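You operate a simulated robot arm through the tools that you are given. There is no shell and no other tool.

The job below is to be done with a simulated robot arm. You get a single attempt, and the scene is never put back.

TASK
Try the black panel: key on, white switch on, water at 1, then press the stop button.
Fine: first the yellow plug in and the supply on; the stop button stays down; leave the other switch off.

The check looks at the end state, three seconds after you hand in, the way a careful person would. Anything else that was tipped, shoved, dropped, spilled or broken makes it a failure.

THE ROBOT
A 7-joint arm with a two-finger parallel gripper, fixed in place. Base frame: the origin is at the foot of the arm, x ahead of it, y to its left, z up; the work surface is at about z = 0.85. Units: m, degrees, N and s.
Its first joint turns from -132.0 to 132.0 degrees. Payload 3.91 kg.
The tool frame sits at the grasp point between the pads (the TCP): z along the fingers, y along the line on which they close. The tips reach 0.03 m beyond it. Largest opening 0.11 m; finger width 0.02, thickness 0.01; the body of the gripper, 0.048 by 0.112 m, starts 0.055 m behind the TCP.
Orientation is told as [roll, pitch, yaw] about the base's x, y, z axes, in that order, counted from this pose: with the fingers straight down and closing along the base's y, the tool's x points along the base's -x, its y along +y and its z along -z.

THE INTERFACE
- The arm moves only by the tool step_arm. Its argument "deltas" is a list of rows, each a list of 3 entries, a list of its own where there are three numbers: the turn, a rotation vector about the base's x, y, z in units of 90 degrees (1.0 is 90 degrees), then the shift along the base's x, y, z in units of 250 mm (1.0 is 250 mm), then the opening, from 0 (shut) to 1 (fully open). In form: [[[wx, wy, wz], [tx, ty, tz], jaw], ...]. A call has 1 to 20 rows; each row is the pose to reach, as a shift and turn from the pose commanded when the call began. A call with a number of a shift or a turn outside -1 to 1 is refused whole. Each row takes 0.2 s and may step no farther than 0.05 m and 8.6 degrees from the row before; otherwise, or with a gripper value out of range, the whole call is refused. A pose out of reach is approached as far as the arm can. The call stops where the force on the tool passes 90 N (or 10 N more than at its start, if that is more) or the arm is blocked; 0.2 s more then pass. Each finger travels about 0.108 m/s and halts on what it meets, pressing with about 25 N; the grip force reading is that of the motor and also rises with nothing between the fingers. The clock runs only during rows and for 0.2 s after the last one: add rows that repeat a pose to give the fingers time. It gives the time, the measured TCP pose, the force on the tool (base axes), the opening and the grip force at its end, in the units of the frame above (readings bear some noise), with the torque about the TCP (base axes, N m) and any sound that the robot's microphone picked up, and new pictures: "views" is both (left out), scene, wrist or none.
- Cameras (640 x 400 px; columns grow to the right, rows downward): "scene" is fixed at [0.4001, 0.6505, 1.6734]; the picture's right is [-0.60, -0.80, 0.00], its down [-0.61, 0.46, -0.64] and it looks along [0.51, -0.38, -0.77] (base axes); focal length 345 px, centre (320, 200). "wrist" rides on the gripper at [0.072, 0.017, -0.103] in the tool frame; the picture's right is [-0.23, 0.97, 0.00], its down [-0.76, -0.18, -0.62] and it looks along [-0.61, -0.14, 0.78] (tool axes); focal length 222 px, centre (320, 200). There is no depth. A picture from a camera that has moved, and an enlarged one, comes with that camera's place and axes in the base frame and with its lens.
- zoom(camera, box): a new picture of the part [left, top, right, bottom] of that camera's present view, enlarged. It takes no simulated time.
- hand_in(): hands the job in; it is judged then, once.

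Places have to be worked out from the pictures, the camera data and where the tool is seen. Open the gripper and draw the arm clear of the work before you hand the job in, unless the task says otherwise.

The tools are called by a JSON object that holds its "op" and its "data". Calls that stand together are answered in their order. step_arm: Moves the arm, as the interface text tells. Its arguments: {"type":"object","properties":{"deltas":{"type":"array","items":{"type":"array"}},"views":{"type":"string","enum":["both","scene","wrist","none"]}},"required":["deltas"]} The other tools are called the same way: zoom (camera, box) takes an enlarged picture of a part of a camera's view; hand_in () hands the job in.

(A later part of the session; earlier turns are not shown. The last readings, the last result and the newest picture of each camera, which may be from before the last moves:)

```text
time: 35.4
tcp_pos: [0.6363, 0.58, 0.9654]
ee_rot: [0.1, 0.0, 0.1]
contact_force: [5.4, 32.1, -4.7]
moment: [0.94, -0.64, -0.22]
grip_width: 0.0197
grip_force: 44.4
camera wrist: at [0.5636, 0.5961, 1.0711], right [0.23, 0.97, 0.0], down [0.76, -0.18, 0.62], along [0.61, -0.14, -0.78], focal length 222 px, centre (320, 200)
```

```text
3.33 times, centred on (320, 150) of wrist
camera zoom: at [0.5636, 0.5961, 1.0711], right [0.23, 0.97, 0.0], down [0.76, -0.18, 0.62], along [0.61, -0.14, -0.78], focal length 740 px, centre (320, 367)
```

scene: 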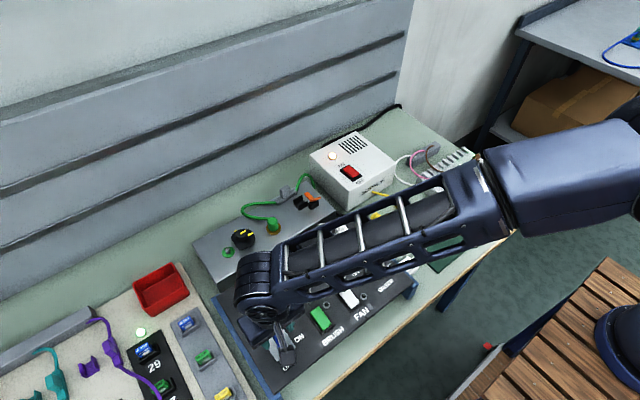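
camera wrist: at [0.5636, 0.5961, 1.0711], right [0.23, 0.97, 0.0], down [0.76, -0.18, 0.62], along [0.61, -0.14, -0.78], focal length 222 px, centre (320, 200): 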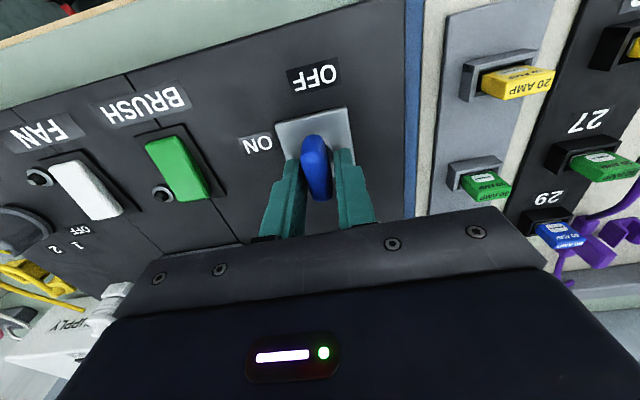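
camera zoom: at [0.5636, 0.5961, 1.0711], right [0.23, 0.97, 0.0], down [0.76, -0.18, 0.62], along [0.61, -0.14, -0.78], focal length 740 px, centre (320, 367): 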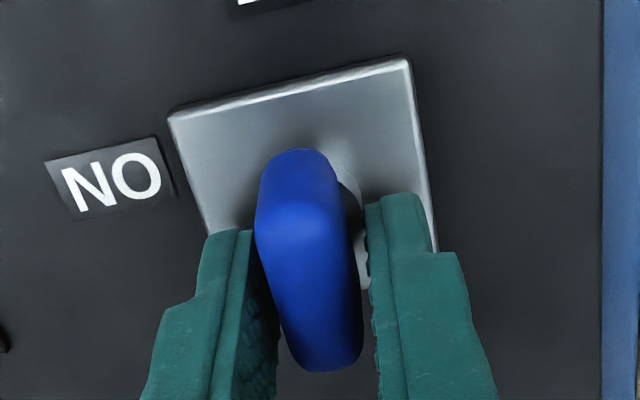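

The grip stopped at 19.7 mm with 32 N of sideways force. The tips seem to have clamped the round boss under the bar rather than the bar itself, and slightly off centre, so I'll open again, raise 8 mm, and look.

{"op": "step_arm", "data": {"deltas": [[[0, 0, 0], [0, 0, 0], 0.3], [[0, 0, 0], [0, 0.006, 0], 0.3], [[0, 0, 0], [0, 0.006, 0.036], 0.3], [[0, 0, 0], [0, 0.006, 0.036], 0.3]], "views": "wrist"}}

{"op": "zoom", "data": {"camera": "wrist", "box": [260, 90, 380, 210]}}

```text
time: 36.4
tcp_pos: [0.636, 0.5781, 0.9761]
ee_rot: [0.1, 0.0, 0.0]
contact_force: [-0.6, 0.5, 0.2]
moment: [0.01, 0.0, 0.01]
grip_width: 0.0327
grip_force: 0.0
camera wrist: at [0.5639, 0.5949, 1.0802], right [0.23, 0.97, 0.0], down [0.76, -0.18, 0.62], along [0.61, -0.14, -0.78], focal length 222 px, centre (320, 200)
```

wrist: 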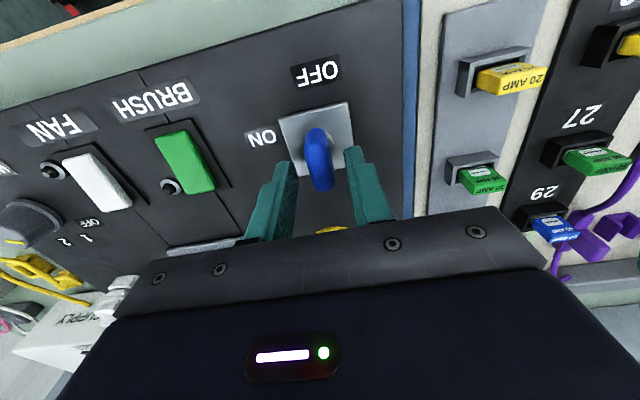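

```text
3.33 times, centred on (320, 150) of wrist
camera zoom: at [0.5639, 0.5949, 1.0802], right [0.23, 0.97, 0.0], down [0.76, -0.18, 0.62], along [0.61, -0.14, -0.78], focal length 740 px, centre (320, 367)
```

zoom: 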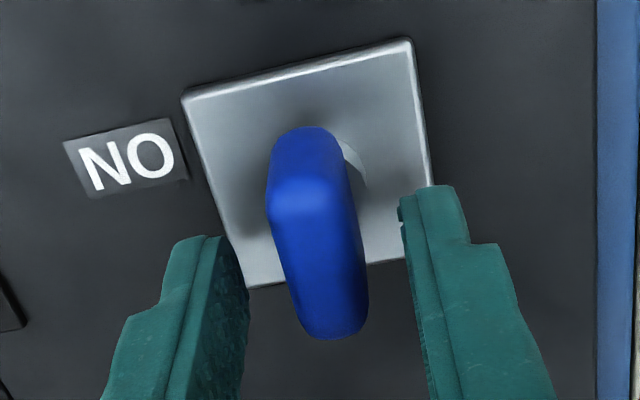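

The bar is well centred between the fingers now. Closing at this higher position; I expect about 15 mm if it is the bar.

{"op": "step_arm", "data": {"deltas": [[[0, 0, 0], [0, 0, 0], 0.15], [[0, 0, 0], [0, 0, 0], 0.05], [[0, 0, 0], [0, 0, 0], 0], [[0, 0, 0], [0, 0, 0], 0]], "views": "wrist"}}

{"op": "zoom", "data": {"camera": "wrist", "box": [260, 90, 380, 210]}}

```text
time: 37.4
tcp_pos: [0.6356, 0.5811, 0.9755]
ee_rot: [0.1, 0.0, 0.1]
contact_force: [6.5, 23.5, -0.9]
moment: [0.3, -0.75, -0.16]
grip_width: 0.0137
grip_force: 45.0
camera wrist: at [0.5637, 0.5961, 1.0802], right [0.23, 0.97, 0.0], down [0.76, -0.18, 0.62], along [0.61, -0.14, -0.78], focal length 222 px, centre (320, 200)
```

wrist: 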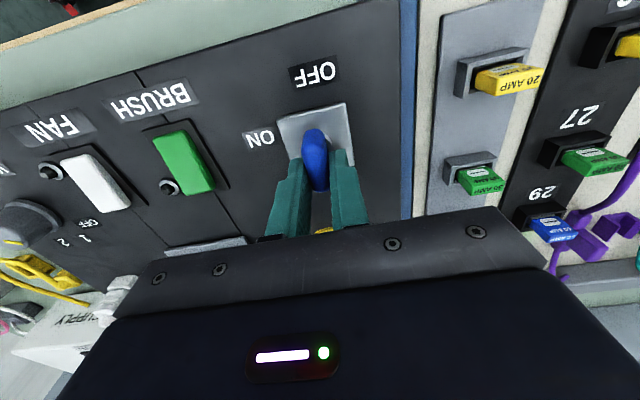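

```text
3.33 times, centred on (320, 150) of wrist
camera zoom: at [0.5637, 0.5961, 1.0802], right [0.23, 0.97, 0.0], down [0.76, -0.18, 0.62], along [0.61, -0.14, -0.78], focal length 740 px, centre (320, 367)
```

zoom: 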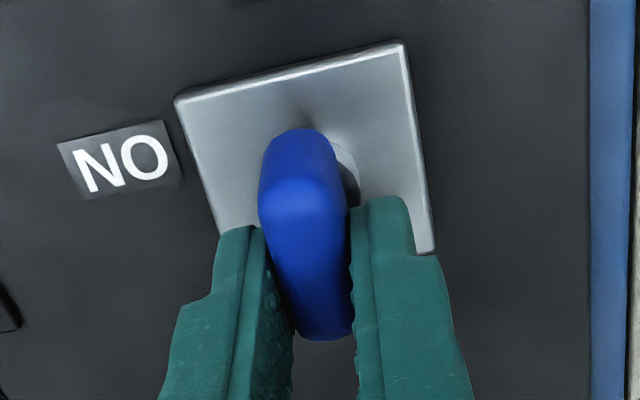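

Now it holds the bar at 13.7 mm. The 23 N side force means the pivot is slightly toward +y, so I'll nudge 1.5 mm that way to relax it.

{"op": "step_arm", "data": {"deltas": [[[0, 0, 0], [0.001, 0.004, 0], 0], [[0, 0, 0], [0.002, 0.007, 0], 0], [[0, 0, 0], [0.002, 0.007, 0], 0]], "views": "none"}}

```text
time: 38.2
tcp_pos: [0.6373, 0.579, 0.9757]
ee_rot: [-0.1, 0.1, -0.2]
contact_force: [4.0, -6.3, 13.4]
moment: [-0.08, 0.73, 0.0]
grip_width: 0.0141
grip_force: 44.6
```

The side force is nearly gone. I'll turn about +z (counter-clockwise from above, from OFF at -x to ON at -y) by 20° first and check the forces.

{"op": "step_arm", "data": {"deltas": [[[0, 0, 0.055], [0, -0.001, 0.003], 0], [[0, 0, 0.11], [0, -0.002, 0.004], 0], [[0, 0, 0.165], [0, -0.002, 0.004], 0], [[0, 0, 0.22], [0, -0.002, 0.004], 0]], "views": "wrist"}}

{"op": "zoom", "data": {"camera": "wrist", "box": [240, 70, 400, 210]}}

```text
time: 39.2
tcp_pos: [0.637, 0.5804, 0.9756]
ee_rot: [-0.2, 0.1, 19.8]
contact_force: [-10.2, -30.0, -6.5]
moment: [-0.38, 0.47, -1.0]
grip_width: 0.0204
grip_force: 44.9
camera wrist: at [0.5629, 0.5716, 1.0804], right [-0.12, 0.99, 0.0], down [0.78, 0.09, 0.62], along [0.62, 0.07, -0.78], focal length 222 px, centre (320, 200)
```

wrist: 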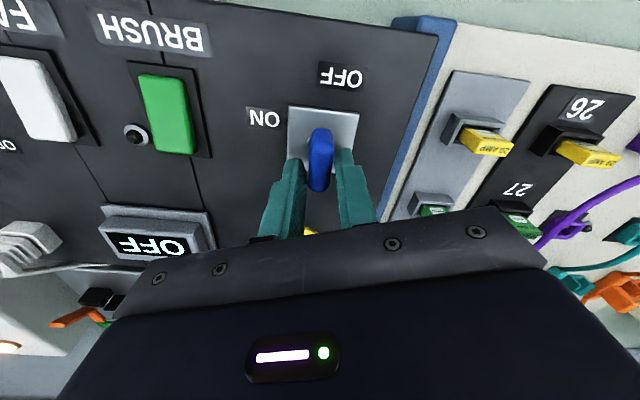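

```text
2.86 times, centred on (320, 140) of wrist
camera zoom: at [0.5629, 0.5716, 1.0804], right [-0.12, 0.99, 0.0], down [0.78, 0.09, 0.62], along [0.62, 0.07, -0.78], focal length 635 px, centre (320, 371)
```

zoom: 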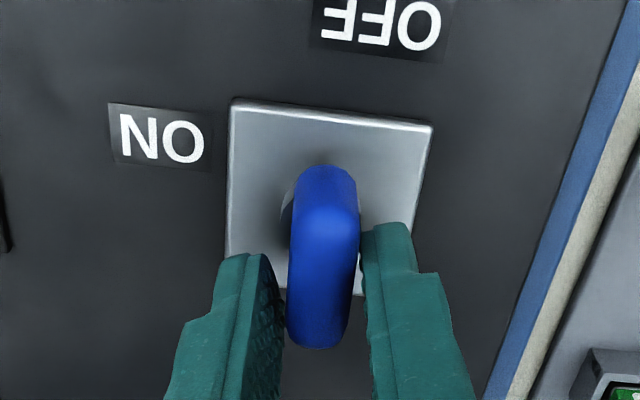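

The grip widened to 20 mm with -1 N·m of resistance, so the bar barely turned; it may be at its stop in this direction or need more torque. I'll return to zero and gently test the other direction to compare.

{"op": "step_arm", "data": {"deltas": [[[0, 0, -0.08], [0, 0, 0], 0], [[0, 0, -0.15], [0, 0, 0], 0], [[0, 0, -0.22], [0, 0, 0], 0], [[0, 0, -0.22], [0, 0, 0], 0]], "views": "wrist"}}

{"op": "zoom", "data": {"camera": "wrist", "box": [240, 70, 400, 210]}}

```text
time: 40.2
tcp_pos: [0.6394, 0.5794, 0.9765]
ee_rot: [0.0, 0.0, -0.1]
contact_force: [19.8, -23.8, -30.5]
moment: [-0.21, -0.66, 0.21]
grip_width: 0.0138
grip_force: 44.9
camera wrist: at [0.5666, 0.5966, 1.0807], right [0.23, 0.97, 0.0], down [0.76, -0.18, 0.62], along [0.61, -0.14, -0.78], focal length 222 px, centre (320, 200)
```

wrist: 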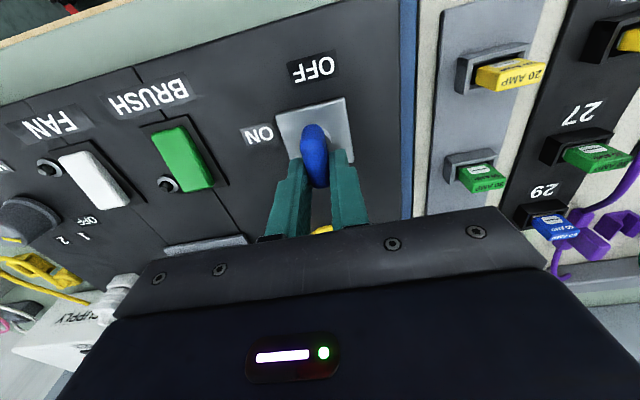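

```text
2.86 times, centred on (320, 140) of wrist
camera zoom: at [0.5666, 0.5966, 1.0807], right [0.23, 0.97, 0.0], down [0.76, -0.18, 0.62], along [0.61, -0.14, -0.78], focal length 635 px, centre (320, 371)
```

zoom: 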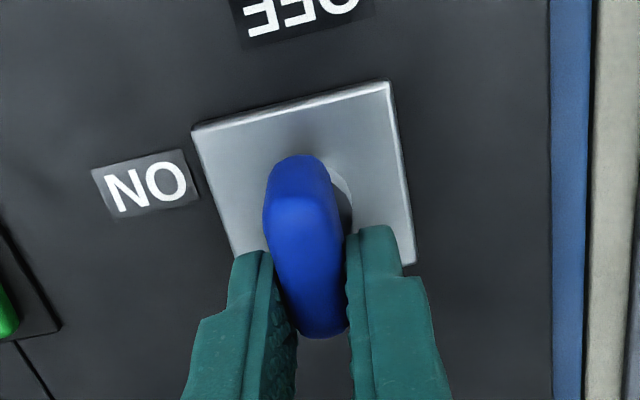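

The bar is back in line. Now a gentle -12° test turn.

{"op": "step_arm", "data": {"deltas": [[[0, 0, -0.045], [0, 0, 0], 0], [[0, 0, -0.09], [0, 0, 0], 0], [[0, 0, -0.133], [0, 0, 0], 0]], "views": "wrist"}}

{"op": "zoom", "data": {"camera": "wrist", "box": [240, 70, 400, 210]}}

```text
time: 41.0
tcp_pos: [0.6386, 0.5786, 0.9766]
ee_rot: [-0.2, 0.1, -12.1]
contact_force: [11.0, -59.9, -18.1]
moment: [-0.63, -0.24, 0.49]
grip_width: 0.0138
grip_force: 44.5
camera wrist: at [0.5714, 0.6097, 1.0809], right [0.43, 0.9, 0.0], down [0.71, -0.33, 0.62], along [0.56, -0.27, -0.78], focal length 222 px, centre (320, 200)
```

wrist: 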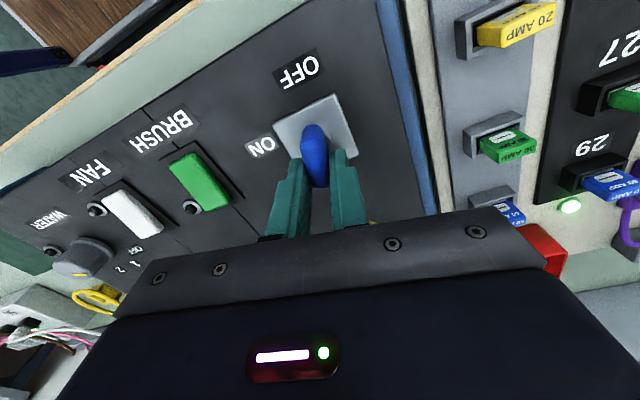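

```text
2.86 times, centred on (320, 140) of wrist
camera zoom: at [0.5714, 0.6097, 1.0809], right [0.43, 0.9, 0.0], down [0.71, -0.33, 0.62], along [0.56, -0.27, -0.78], focal length 635 px, centre (320, 371)
```

zoom: 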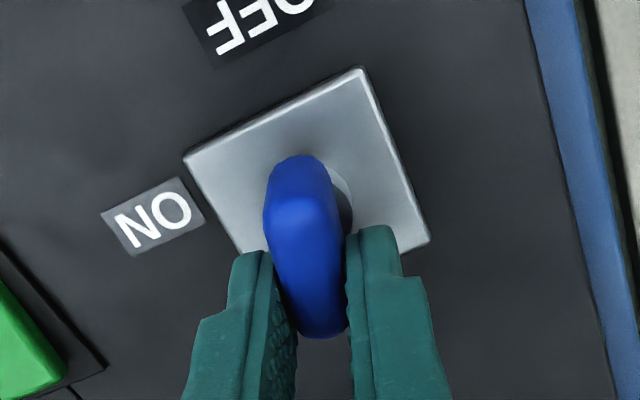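

Turning clockwise moves the bar freely with the gripper (the grip stays at 13.8 mm), so ON is reached this way. The 60 N side force means my rotation centre is off; the pivot is likely nearer x 0.629, so I'll open, recentre, and regrip.

{"op": "step_arm", "data": {"deltas": [[[0, 0, 0], [0, 0, 0], 0.25], [[0, 0, 0], [0, 0, 0], 0.25], [[0, 0, 0], [-0.03, -0.003, -0.004], 0.25], [[0, 0, 0], [-0.03, -0.003, -0.004], 0.25]], "views": "wrist"}}

{"op": "zoom", "data": {"camera": "wrist", "box": [240, 70, 400, 210]}}

```text
time: 42.0
tcp_pos: [0.6287, 0.5797, 0.9771]
ee_rot: [0.0, -0.1, -12.0]
contact_force: [0.9, -0.1, 0.3]
moment: [0.0, 0.02, -0.02]
grip_width: 0.0274
grip_force: 0.1
camera wrist: at [0.5614, 0.6122, 1.081], right [0.42, 0.91, 0.0], down [0.71, -0.33, 0.62], along [0.56, -0.26, -0.78], focal length 222 px, centre (320, 200)
```

wrist: 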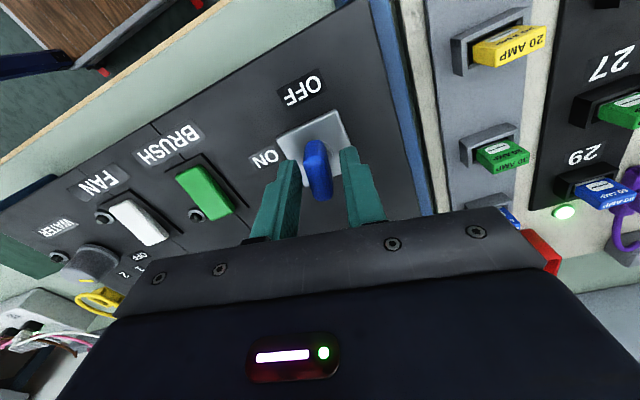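

```text
2.86 times, centred on (320, 140) of wrist
camera zoom: at [0.5614, 0.6122, 1.081], right [0.42, 0.91, 0.0], down [0.71, -0.33, 0.62], along [0.56, -0.26, -0.78], focal length 635 px, centre (320, 371)
```

zoom: 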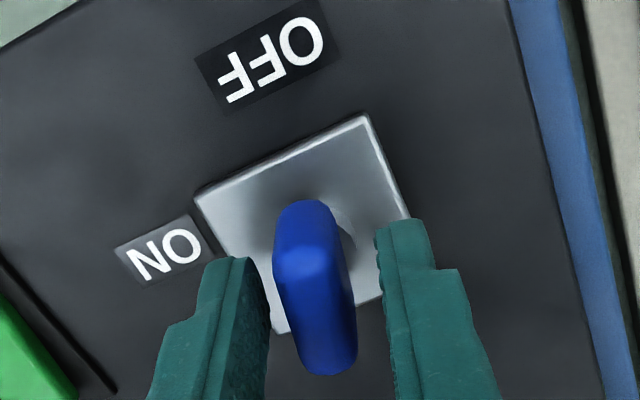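

The plate centre now coincides with the TCP and the bar has stayed at -12°. I'll regrip and turn clockwise in steps.

{"op": "step_arm", "data": {"deltas": [[[0, 0, 0], [0, 0, 0], 0.1], [[0, 0, 0], [0, 0, 0], 0], [[0, 0, 0], [0, 0, 0], 0], [[0, 0, -0.07], [0, 0, 0], 0], [[0, 0, -0.14], [0, 0, 0], 0], [[0, 0, -0.21], [0, 0, 0], 0]], "views": "wrist"}}

```text
time: 43.4
tcp_pos: [0.6281, 0.5807, 0.9761]
ee_rot: [-0.1, 0.0, -31.0]
contact_force: [4.4, -1.0, -3.4]
moment: [0.21, 0.28, 0.01]
grip_width: 0.014
grip_force: 44.8
camera wrist: at [0.5754, 0.6317, 1.0808], right [0.7, 0.72, 0.0], down [0.56, -0.54, 0.62], along [0.45, -0.43, -0.78], focal length 222 px, centre (320, 200)
```

wrist: 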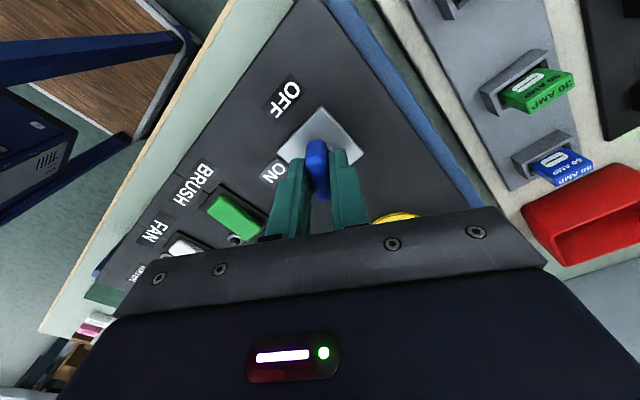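

The key now turns smoothly with almost no side force (at -31°). I'll keep turning toward -90°.

{"op": "step_arm", "data": {"deltas": [[[0, 0, -0.075], [0, 0, 0], 0], [[0, 0, -0.15], [0, 0, 0], 0], [[0, 0, -0.225], [0, 0, 0], 0], [[0, 0, -0.3], [0, 0, 0], 0], [[0, 0, -0.375], [0, 0, 0], 0], [[0, 0, -0.45], [0, 0, 0], 0], [[0, 0, -0.525], [0, 0, 0], 0]], "views": "both"}}

```text
time: 45.0
tcp_pos: [0.6294, 0.5819, 0.9766]
ee_rot: [0.1, 0.0, -78.1]
contact_force: [16.8, 24.0, -4.0]
moment: [0.07, -0.47, 1.6]
grip_width: 0.0204
grip_force: 44.8
camera wrist: at [0.6307, 0.655, 1.081], right [1.0, -0.02, 0.0], down [-0.02, -0.78, 0.62], along [-0.01, -0.62, -0.78], focal length 222 px, centre (320, 200)
```

scene: 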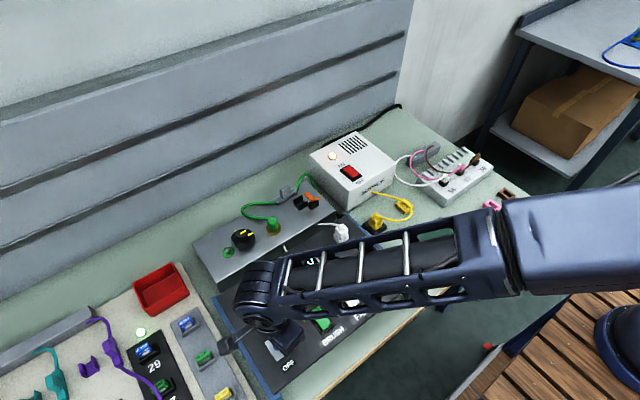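
wrist: 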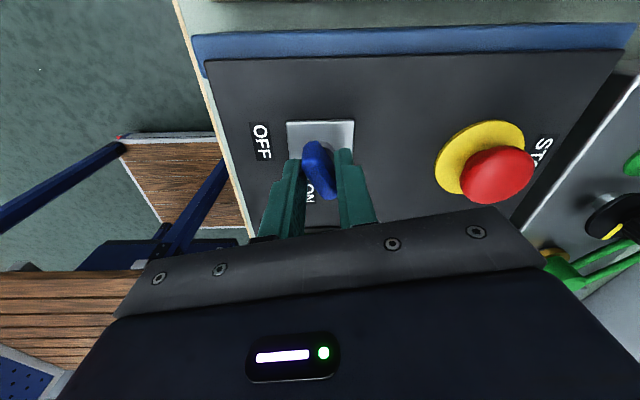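

The torque rose to 1.6 N·m and the grip widened, so the bar has stopped turning before the gripper did. I'll look closely at its angle.

{"op": "zoom", "data": {"camera": "wrist", "box": [230, 90, 410, 220]}}

{"op": "zoom", "data": {"camera": "scene", "box": [220, 280, 420, 390]}}

```text
3.08 times, centred on (320, 155) of wrist
camera zoom: at [0.6307, 0.655, 1.081], right [1.0, -0.02, 0.0], down [-0.02, -0.78, 0.62], along [-0.01, -0.62, -0.78], focal length 684 px, centre (320, 338)
```

zoom: 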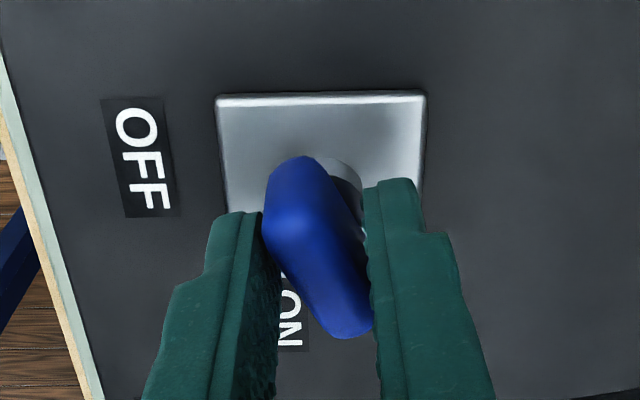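

```text
3.20 times, centred on (320, 335) of scene
camera zoom: at [0.4001, 0.6505, 1.6734], right [-0.6, -0.8, 0.0], down [-0.61, 0.46, -0.64], along [0.51, -0.38, -0.77], focal length 1104 px, centre (320, -232)
```

zoom: 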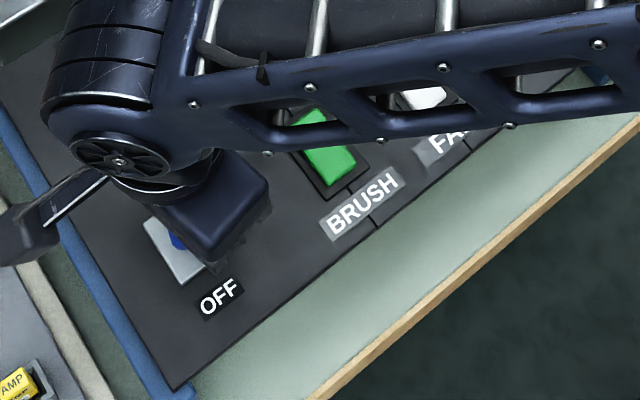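

The bar appears stopped around -62° to -65°, possibly its ON stop. I'll rotate back to match it, open, lift clear and check the display.

{"op": "step_arm", "data": {"deltas": [[[0, 0, 0.07], [0, 0, 0], 0], [[0, 0, 0.15], [0, 0, 0], 0], [[0, 0, 0.15], [0, 0, 0], 0.25], [[0, 0, 0.15], [0, 0, 0], 0.4], [[0, 0, 0.15], [0, 0, 0.1], 0.4], [[0, 0, 0.15], [0, 0, 0.25], 0.4], [[0, 0, 0.15], [0, 0, 0.4], 0.4], [[0, 0, 0.15], [0, 0, 0.4], 0.4]], "views": "both"}}

{"op": "zoom", "data": {"camera": "wrist", "box": [210, 40, 430, 200]}}

```text
time: 46.8
tcp_pos: [0.6274, 0.5802, 1.0753]
ee_rot: [0.0, 0.0, -64.6]
contact_force: [0.5, 0.5, -0.8]
moment: [-0.01, 0.02, 0.0]
grip_width: 0.0438
grip_force: 0.0
camera wrist: at [0.6121, 0.6532, 1.1792], right [0.98, 0.21, 0.0], down [0.17, -0.76, 0.62], along [0.13, -0.61, -0.78], focal length 222 px, centre (320, 200)
```

scene: 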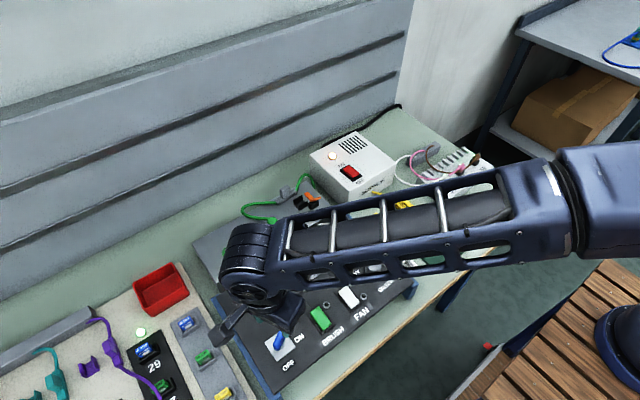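
wrist: 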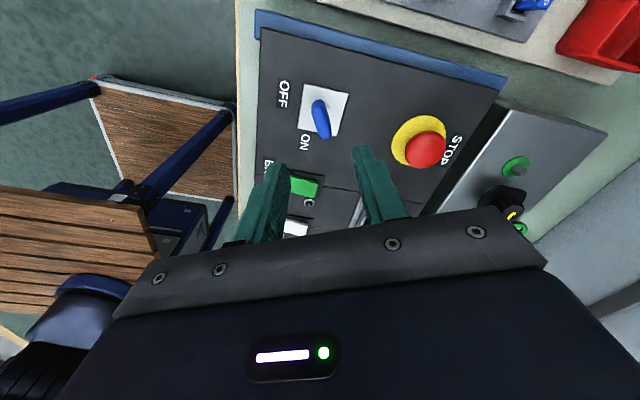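

```text
2.50 times, centred on (320, 120) of wrist
camera zoom: at [0.6121, 0.6532, 1.1792], right [0.98, 0.21, 0.0], down [0.17, -0.76, 0.62], along [0.13, -0.61, -0.78], focal length 555 px, centre (320, 400)
```

zoom: 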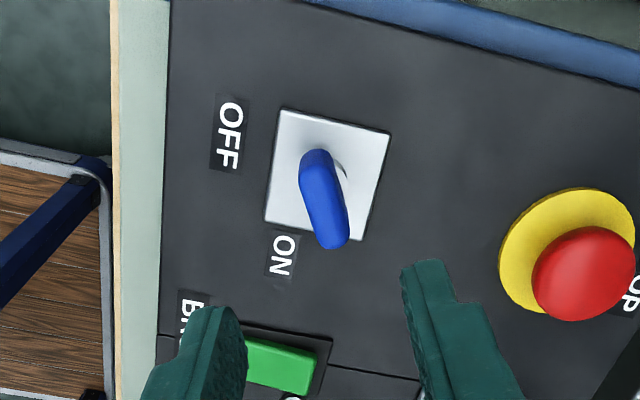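

The key bar now points about -60°. I'll bring the gripper back to yaw 0 and move toward the middle of the panel so the wrist camera can read the display.

{"op": "step_arm", "data": {"deltas": [[[0, 0, 0.08], [0, -0.06, 0.05], 0.4], [[0, 0, 0.16], [0, -0.12, 0.1], 0.4], [[0, 0, 0.24], [-0.01, -0.2, 0.15], 0.3], [[0, 0, 0.32], [-0.02, -0.28, 0.176], 0.2], [[0, 0, 0.4], [-0.03, -0.36, 0.176], 0.1], [[0, 0, 0.48], [-0.038, -0.44, 0.176], 0], [[0, 0, 0.56], [-0.038, -0.52, 0.176], 0], [[0, 0, 0.64], [-0.038, -0.602, 0.176], 0], [[0, 0, 0.718], [-0.038, -0.602, 0.176], 0], [[0, 0, 0.718], [-0.038, -0.602, 0.176], 0]], "views": "both"}}

{"op": "zoom", "data": {"camera": "wrist", "box": [160, 0, 560, 240]}}

```text
time: 49.0
tcp_pos: [0.6183, 0.4298, 1.1198]
ee_rot: [0.0, 0.0, 0.1]
contact_force: [0.3, -0.4, -0.7]
moment: [0.01, -0.01, 0.01]
grip_width: 0.0
grip_force: 25.0
camera wrist: at [0.5459, 0.4461, 1.2249], right [0.23, 0.97, 0.0], down [0.76, -0.18, 0.62], along [0.61, -0.14, -0.78], focal length 222 px, centre (320, 200)
```

scene: 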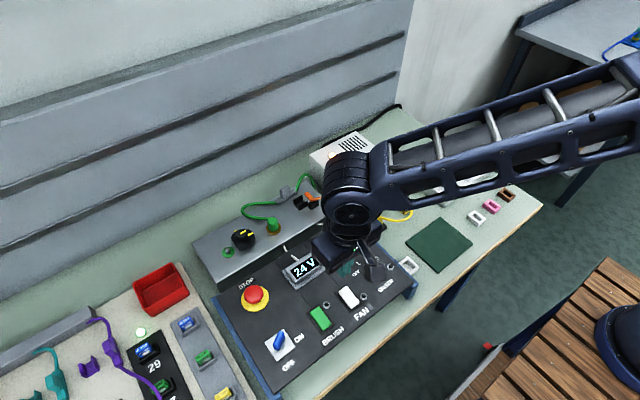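
wrist: 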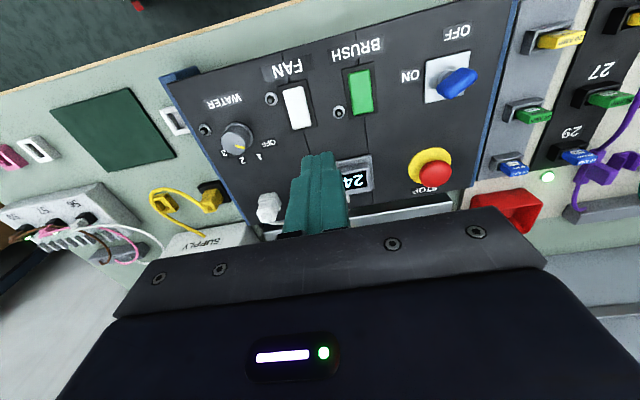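

```text
1.60 times, centred on (360, 120) of wrist
camera zoom: at [0.5459, 0.4461, 1.2249], right [0.23, 0.97, 0.0], down [0.76, -0.18, 0.62], along [0.61, -0.14, -0.78], focal length 355 px, centre (256, 328)
```

zoom: 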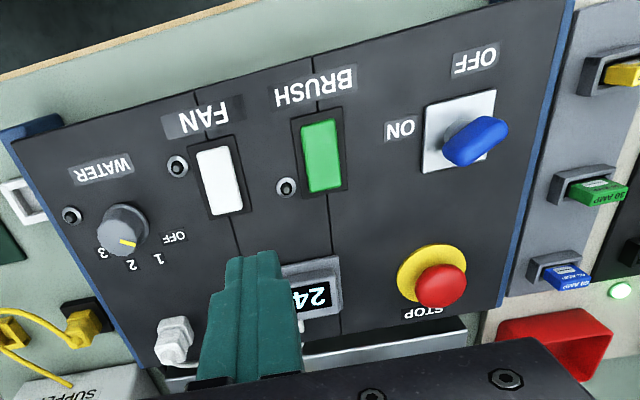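

The display reads 24 V, so the plug, supply and key are all good. Next I'll look closely at the white FAN switch and the WATER dial.

{"op": "step_arm", "data": {"deltas": [[[0, 0, 0], [-0.02, -0.1, -0.1], 0], [[0, 0, 0], [-0.04, -0.2, -0.22], 0], [[0, 0, 0], [-0.04, -0.24, -0.32], 0], [[0, 0, 0], [-0.04, -0.24, -0.32], 0]], "views": "both"}}

{"op": "zoom", "data": {"camera": "wrist", "box": [130, 40, 330, 200]}}

{"op": "zoom", "data": {"camera": "wrist", "box": [260, 20, 400, 160]}}

{"op": "zoom", "data": {"camera": "scene", "box": [300, 250, 410, 340]}}

```text
time: 50.0
tcp_pos: [0.6094, 0.3693, 1.0414]
ee_rot: [0.0, 0.0, 0.0]
contact_force: [0.5, -0.7, 0.0]
moment: [0.02, 0.01, -0.03]
grip_width: 0.0001
grip_force: 24.5
camera wrist: at [0.536, 0.3869, 1.1453], right [0.23, 0.97, 0.0], down [0.76, -0.18, 0.62], along [0.61, -0.14, -0.78], focal length 222 px, centre (320, 200)
```

scene: 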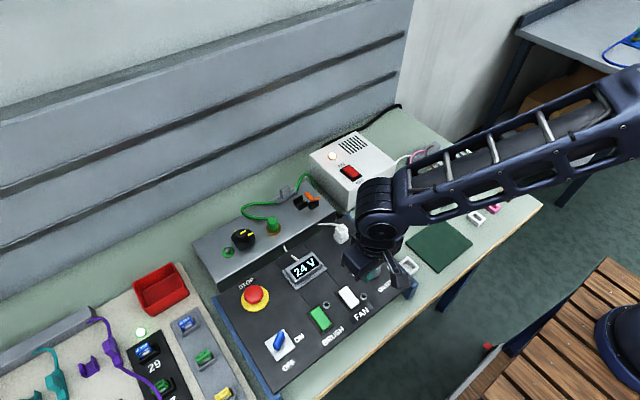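
wrist: 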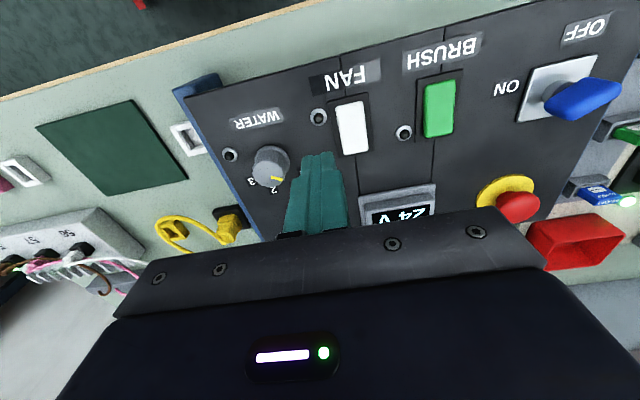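

```text
2.50 times, centred on (230, 120) of wrist
camera zoom: at [0.536, 0.3869, 1.1453], right [0.23, 0.97, 0.0], down [0.76, -0.18, 0.62], along [0.61, -0.14, -0.78], focal length 555 px, centre (545, 400)
```

zoom: 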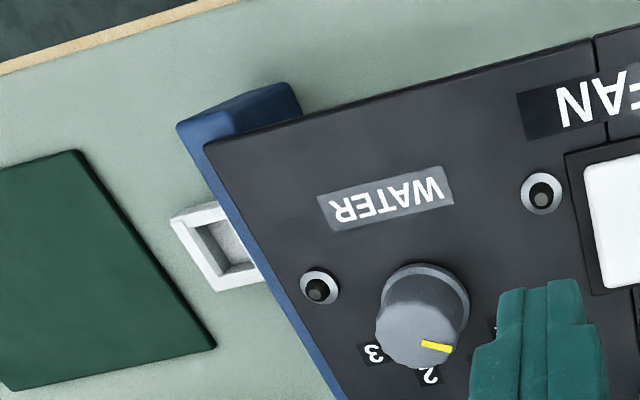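

```text
2.86 times, centred on (330, 90) of wrist
camera zoom: at [0.536, 0.3869, 1.1453], right [0.23, 0.97, 0.0], down [0.76, -0.18, 0.62], along [0.61, -0.14, -0.78], focal length 635 px, centre (291, 514)
```

zoom: 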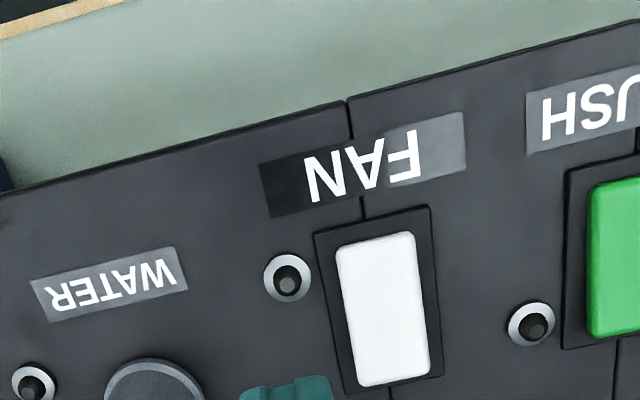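

```text
4.44 times, centred on (355, 295) of scene
camera zoom: at [0.4001, 0.6505, 1.6734], right [-0.6, -0.8, 0.0], down [-0.61, 0.46, -0.64], along [0.51, -0.38, -0.77], focal length 1533 px, centre (164, -222)
```

zoom: 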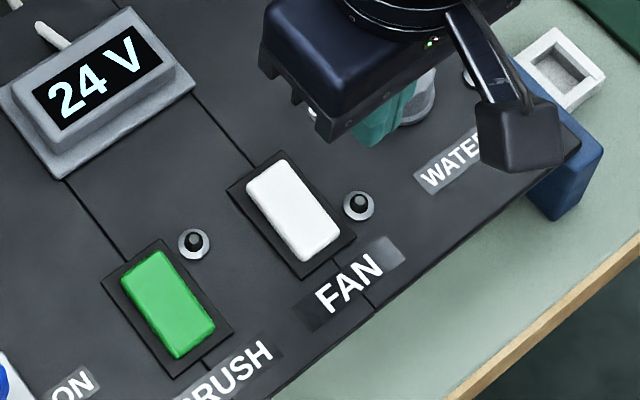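

The dial pointer is at OFF (about +62° from +x toward +y), and position 1 is about 40° clockwise from it. The FAN rocker frame is centred at (0.621, 0.3985) and its raised end is the +x end, so I'll hover over that end at (0.636, 0.3985).

{"op": "step_arm", "data": {"deltas": [[[0, 0, 0], [0.052, 0.057, 0], 0], [[0, 0, 0], [0.104, 0.114, 0], 0], [[0, 0, 0], [0.104, 0.114, -0.1], 0], [[0, 0, 0], [0.104, 0.114, -0.2], 0], [[0, 0, 0], [0.104, 0.114, -0.2], 0]], "views": "both"}}

{"op": "zoom", "data": {"camera": "wrist", "box": [240, 60, 440, 200]}}

{"op": "zoom", "data": {"camera": "scene", "box": [300, 250, 400, 330]}}

```text
time: 51.2
tcp_pos: [0.633, 0.3985, 0.9897]
ee_rot: [0.0, 0.0, 0.0]
contact_force: [-0.5, 0.5, -0.5]
moment: [-0.01, 0.02, -0.01]
grip_width: 0.0
grip_force: 24.6
camera wrist: at [0.56, 0.4149, 1.0943], right [0.23, 0.97, 0.0], down [0.76, -0.18, 0.62], along [0.61, -0.14, -0.78], focal length 222 px, centre (320, 200)
```

scene: 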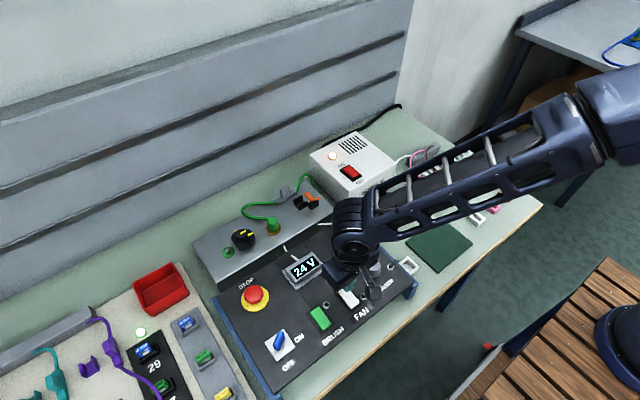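
wrist: 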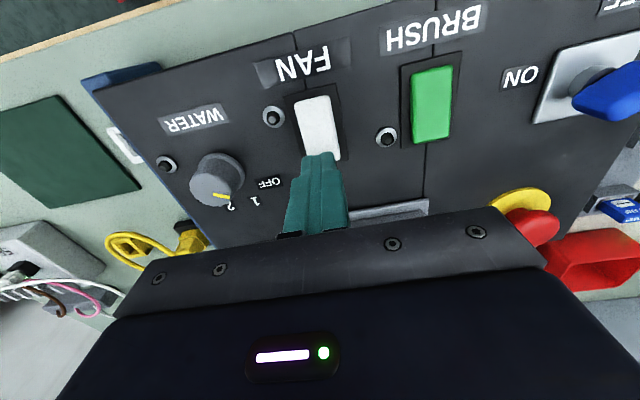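

```text
2.86 times, centred on (340, 130) of wrist
camera zoom: at [0.56, 0.4149, 1.0943], right [0.23, 0.97, 0.0], down [0.76, -0.18, 0.62], along [0.61, -0.14, -0.78], focal length 635 px, centre (263, 400)
```

zoom: 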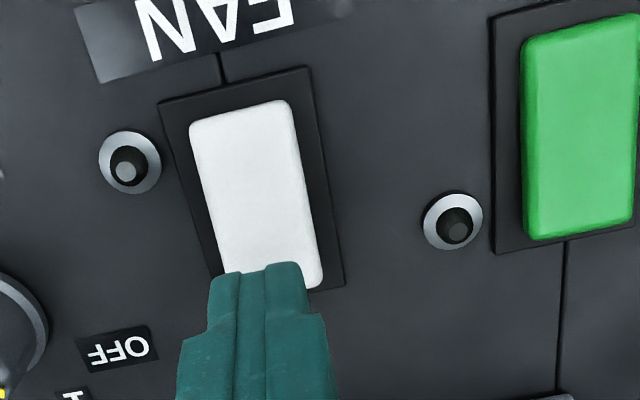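

```text
5.00 times, centred on (350, 290) of scene
camera zoom: at [0.4001, 0.6505, 1.6734], right [-0.6, -0.8, 0.0], down [-0.61, 0.46, -0.64], along [0.51, -0.38, -0.77], focal length 1725 px, centre (170, -250)
```

zoom: 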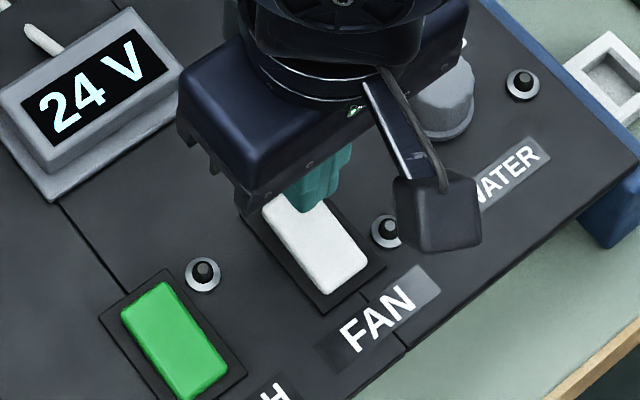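

The rocker's centre is about 3 mm toward +y and its raised end 8.5 mm ahead of the TCP. I'll shift (+3, +3) mm and press down gradually.

{"op": "step_arm", "data": {"deltas": [[[0, 0, 0], [0.012, 0.012, 0], 0], [[0, 0, 0], [0.012, 0.012, -0.03], 0], [[0, 0, 0], [0.012, 0.012, -0.048], 0]], "views": "none"}}

```text
time: 52.0
tcp_pos: [0.6376, 0.4019, 0.9777]
ee_rot: [0.0, 0.0, 0.0]
contact_force: [0.6, -0.2, -0.2]
moment: [0.01, -0.01, -0.03]
grip_width: 0.0001
grip_force: 25.2
```

{"op": "step_arm", "data": {"deltas": [[[0, 0, 0], [0, 0, -0.008], 0], [[0, 0, 0], [0, 0, -0.016], 0], [[0, 0, 0], [0, 0, -0.024], 0]], "views": "none"}}

```text
time: 52.8
tcp_pos: [0.6384, 0.4014, 0.9725]
ee_rot: [0.0, 0.0, -0.1]
contact_force: [0.0, -1.4, 0.5]
moment: [0.0, 0.04, -0.03]
grip_width: 0.0001
grip_force: 25.2
```

{"op": "step_arm", "data": {"deltas": [[[0, 0, 0], [0, 0, -0.006], 0], [[0, 0, 0], [0, 0, -0.012], 0], [[0, 0, 0], [0, 0, -0.018], 0]], "views": "scene"}}

{"op": "zoom", "data": {"camera": "scene", "box": [300, 250, 400, 330]}}

```text
time: 53.6
tcp_pos: [0.6391, 0.4003, 0.9668]
ee_rot: [0.0, -0.1, 0.0]
contact_force: [0.7, 0.7, 0.4]
moment: [0.0, -0.02, 0.0]
grip_width: 0.0001
grip_force: 25.0
```

scene: 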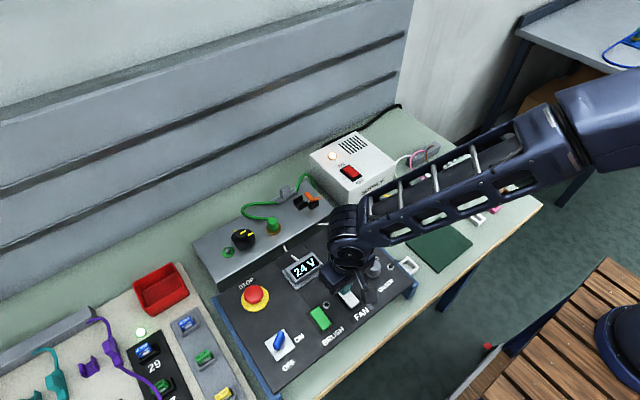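

```text
5.00 times, centred on (350, 290) of scene
camera zoom: at [0.4001, 0.6505, 1.6734], right [-0.6, -0.8, 0.0], down [-0.61, 0.46, -0.64], along [0.51, -0.38, -0.77], focal length 1725 px, centre (170, -250)
```

zoom: 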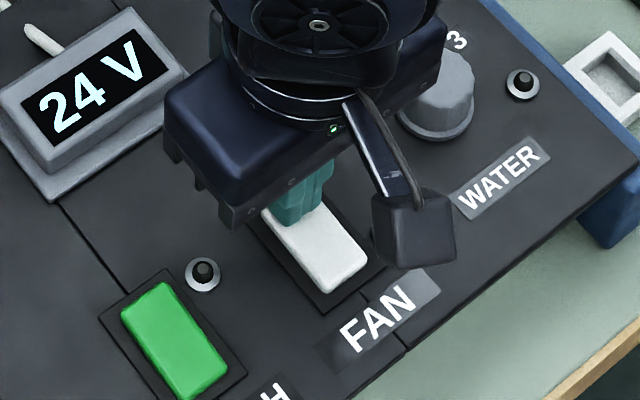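

No contact yet with the tips at z 0.9375. Continuing down.

{"op": "step_arm", "data": {"deltas": [[[0, 0, 0], [0, 0, -0.006], 0], [[0, 0, 0], [0, 0, -0.012], 0], [[0, 0, 0], [0, 0, -0.018], 0]], "views": "none"}}

```text
time: 54.4
tcp_pos: [0.6393, 0.4006, 0.9645]
ee_rot: [0.2, -0.1, 0.0]
contact_force: [-4.1, -2.1, 15.6]
moment: [-0.05, 0.24, -0.01]
grip_width: 0.0
grip_force: 24.7
```

Contact at 15 N with the tips near z 0.934. Pressing a little further.

{"op": "step_arm", "data": {"deltas": [[[0, 0, 0], [0, 0, -0.005], 0], [[0, 0, 0], [0, 0, -0.01], 0]], "views": "both"}}

{"op": "zoom", "data": {"camera": "scene", "box": [300, 250, 400, 330]}}

{"op": "zoom", "data": {"camera": "wrist", "box": [240, 60, 440, 200]}}

```text
time: 55.0
tcp_pos: [0.6381, 0.4009, 0.9642]
ee_rot: [0.1, -0.2, 0.0]
contact_force: [-11.3, -13.2, 70.6]
moment: [-0.39, 1.05, 0.03]
grip_width: 0.0001
grip_force: 24.8
camera wrist: at [0.5661, 0.4171, 1.0692], right [0.23, 0.97, 0.0], down [0.76, -0.18, 0.63], along [0.61, -0.14, -0.78], focal length 222 px, centre (320, 200)
```

scene: 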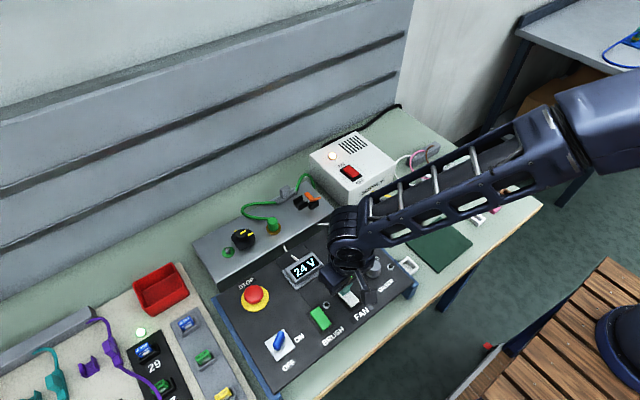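
wrist: 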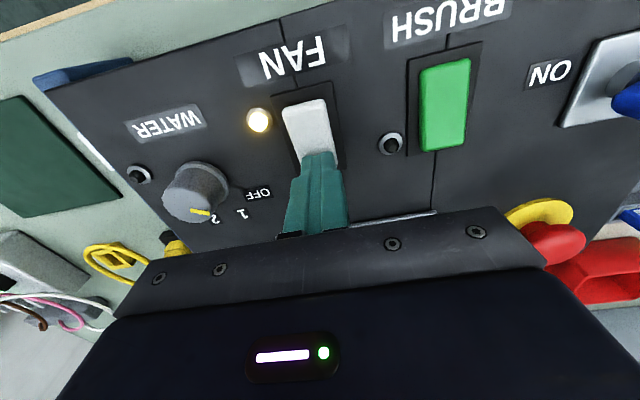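

```text
5.00 times, centred on (350, 290) of scene
camera zoom: at [0.4001, 0.6505, 1.6734], right [-0.6, -0.8, 0.0], down [-0.61, 0.46, -0.64], along [0.51, -0.38, -0.77], focal length 1725 px, centre (170, -250)
```

zoom: 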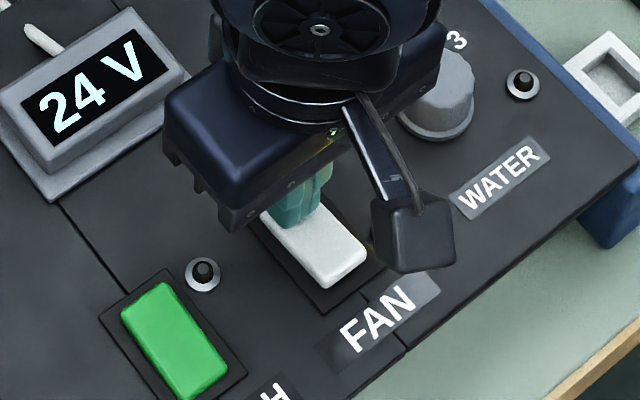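

```text
2.86 times, centred on (340, 130) of wrist
camera zoom: at [0.5661, 0.4171, 1.0692], right [0.23, 0.97, 0.0], down [0.76, -0.18, 0.63], along [0.61, -0.14, -0.78], focal length 635 px, centre (263, 400)
```

zoom: 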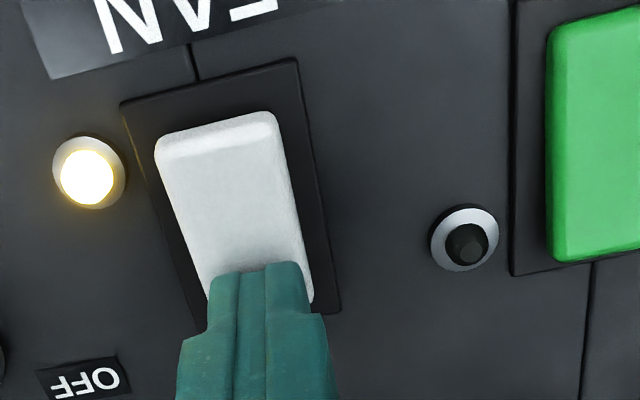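

The FAN lamp is lit, so the white switch is on. I'll lift and move over the WATER knob, estimated at (0.6415, 0.3095) with its top near z 0.957, with the jaws half open.

{"op": "step_arm", "data": {"deltas": [[[0, 0, 0], [0, 0, 0.1], 0], [[0, 0, 0], [0, 0, 0.24], 0], [[0, 0, 0], [0, 0, 0.358], 0.2], [[0, 0, 0], [0.005, -0.18, 0.358], 0.5], [[0, 0, 0], [0.01, -0.34, 0.358], 0.5], [[0, 0, 0], [0.01, -0.368, 0.24], 0.5], [[0, 0, 0], [0.01, -0.368, 0.16], 0.5], [[0, 0, 0], [0.01, -0.368, 0.16], 0.5]], "views": "both"}}

{"op": "zoom", "data": {"camera": "wrist", "box": [230, 60, 410, 210]}}

{"op": "zoom", "data": {"camera": "scene", "box": [300, 230, 420, 330]}}

```text
time: 56.8
tcp_pos: [0.6409, 0.3125, 1.0024]
ee_rot: [0.0, 0.0, -0.1]
contact_force: [0.5, -0.4, 0.1]
moment: [-0.04, -0.01, -0.02]
grip_width: 0.0552
grip_force: 0.1
camera wrist: at [0.5672, 0.3288, 1.1071], right [0.23, 0.97, 0.0], down [0.76, -0.18, 0.62], along [0.61, -0.14, -0.78], focal length 222 px, centre (320, 200)
```

scene: 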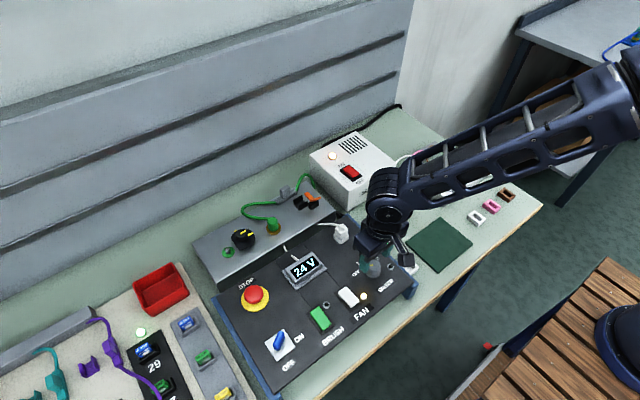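
wrist: 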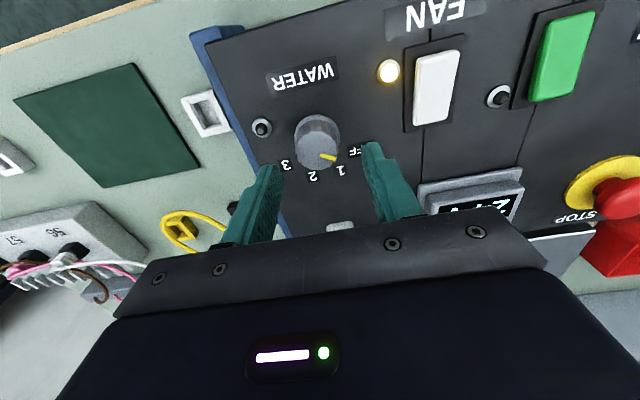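

```text
2.67 times, centred on (320, 135) of wrist
camera zoom: at [0.5672, 0.3288, 1.1071], right [0.23, 0.97, 0.0], down [0.76, -0.18, 0.62], along [0.61, -0.14, -0.78], focal length 592 px, centre (320, 373)
```

zoom: 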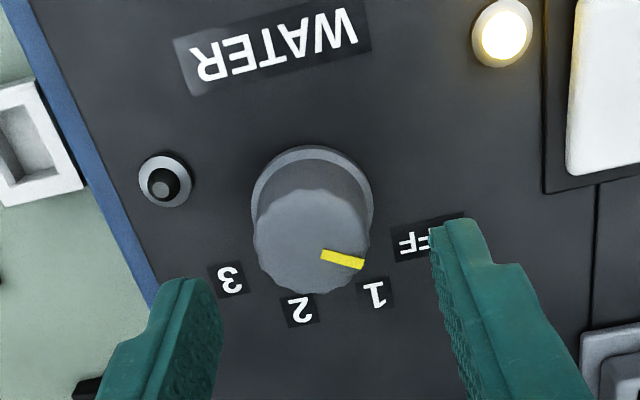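

```text
4.00 times, centred on (360, 280) of scene
camera zoom: at [0.4001, 0.6505, 1.6734], right [-0.6, -0.8, 0.0], down [-0.61, 0.46, -0.64], along [0.51, -0.38, -0.77], focal length 1380 px, centre (160, -120)
```

zoom: 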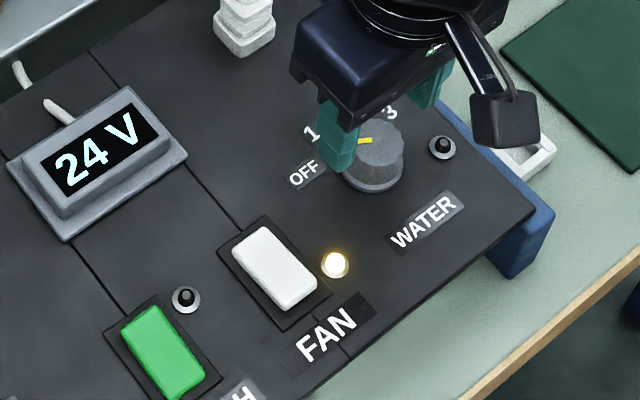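

The labels sit at +60° (OFF), +20° (1), -20° (2) and -60° (3), with the pointer at OFF; I need a -40° turn. I'll centre on the knob, descend so the tips are just above its flange, and close.

{"op": "step_arm", "data": {"deltas": [[[0, 0, 0], [-0.004, -0.008, -0.04], 0.5], [[0, 0, 0], [-0.004, -0.008, -0.09], 0.5], [[0, 0, 0], [-0.004, -0.008, -0.122], 0.5], [[0, 0, 0], [-0.004, -0.008, -0.122], 0.5]], "views": "wrist"}}

{"op": "zoom", "data": {"camera": "wrist", "box": [230, 70, 410, 220]}}

```text
time: 57.8
tcp_pos: [0.6394, 0.3085, 0.9702]
ee_rot: [0.0, -0.1, -0.1]
contact_force: [-0.9, 0.4, 0.5]
moment: [0.0, 0.03, 0.0]
grip_width: 0.0552
grip_force: 0.0
camera wrist: at [0.5675, 0.3234, 1.0747], right [0.23, 0.97, 0.0], down [0.76, -0.18, 0.62], along [0.61, -0.14, -0.78], focal length 222 px, centre (320, 200)
```

wrist: 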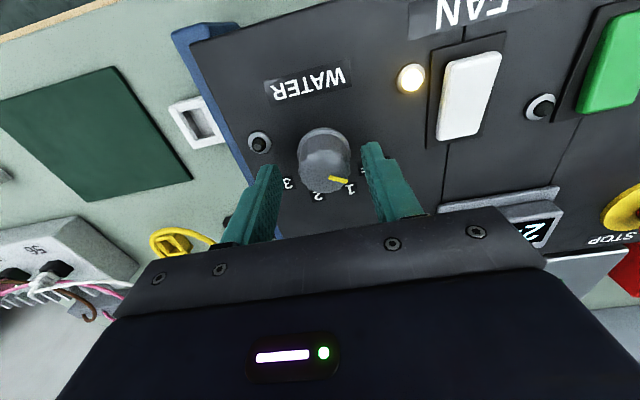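

```text
2.67 times, centred on (320, 145) of wrist
camera zoom: at [0.5675, 0.3234, 1.0747], right [0.23, 0.97, 0.0], down [0.76, -0.18, 0.62], along [0.61, -0.14, -0.78], focal length 592 px, centre (320, 347)
```

zoom: 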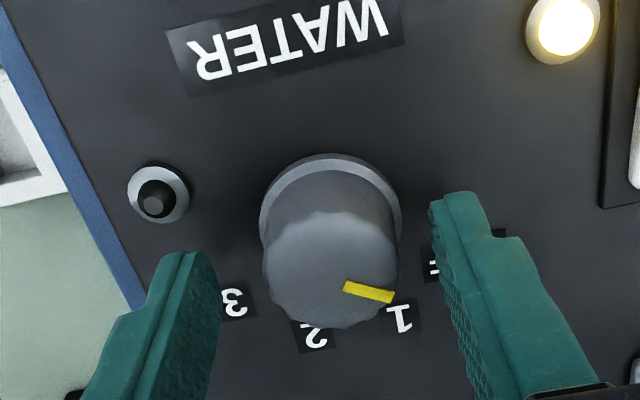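

The knob is about 3 mm toward +y of the finger midpoint. I'll shift for that, then close on it.

{"op": "step_arm", "data": {"deltas": [[[0, 0, 0], [-0.003, 0.012, 0], 0.5], [[0, 0, 0], [-0.003, 0.012, 0], 0.4], [[0, 0, 0], [-0.003, 0.012, 0], 0.2], [[0, 0, 0], [-0.003, 0.012, 0], 0], [[0, 0, 0], [-0.003, 0.012, 0], 0]], "views": "wrist"}}

{"op": "zoom", "data": {"camera": "wrist", "box": [230, 70, 410, 220]}}

```text
time: 59.0
tcp_pos: [0.639, 0.309, 0.9687]
ee_rot: [0.1, 0.0, -0.1]
contact_force: [2.0, 6.1, -1.1]
moment: [0.19, -0.07, 0.04]
grip_width: 0.0345
grip_force: 45.1
camera wrist: at [0.566, 0.3263, 1.0741], right [0.23, 0.97, 0.0], down [0.76, -0.18, 0.62], along [0.61, -0.14, -0.78], focal length 222 px, centre (320, 200)
```

wrist: 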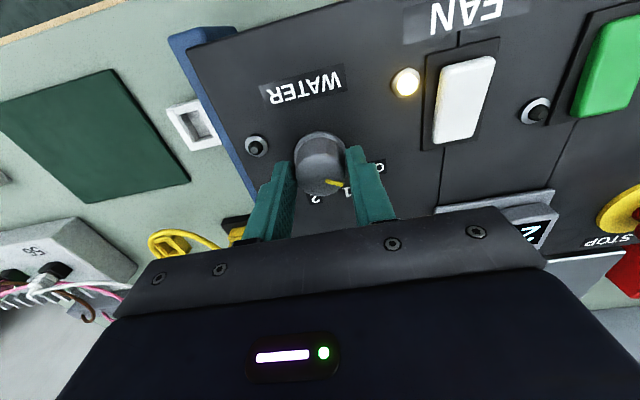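

```text
2.67 times, centred on (320, 145) of wrist
camera zoom: at [0.566, 0.3263, 1.0741], right [0.23, 0.97, 0.0], down [0.76, -0.18, 0.62], along [0.61, -0.14, -0.78], focal length 592 px, centre (320, 347)
```

zoom: 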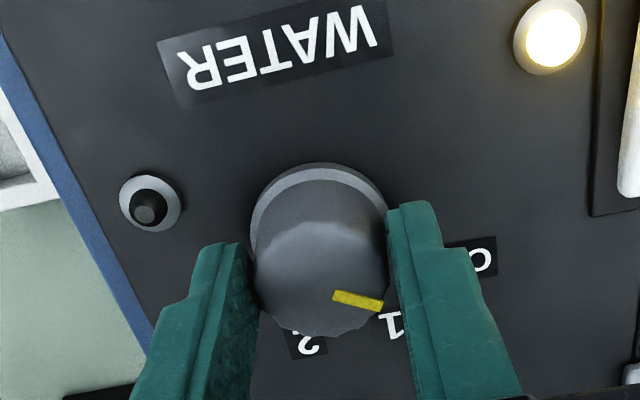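

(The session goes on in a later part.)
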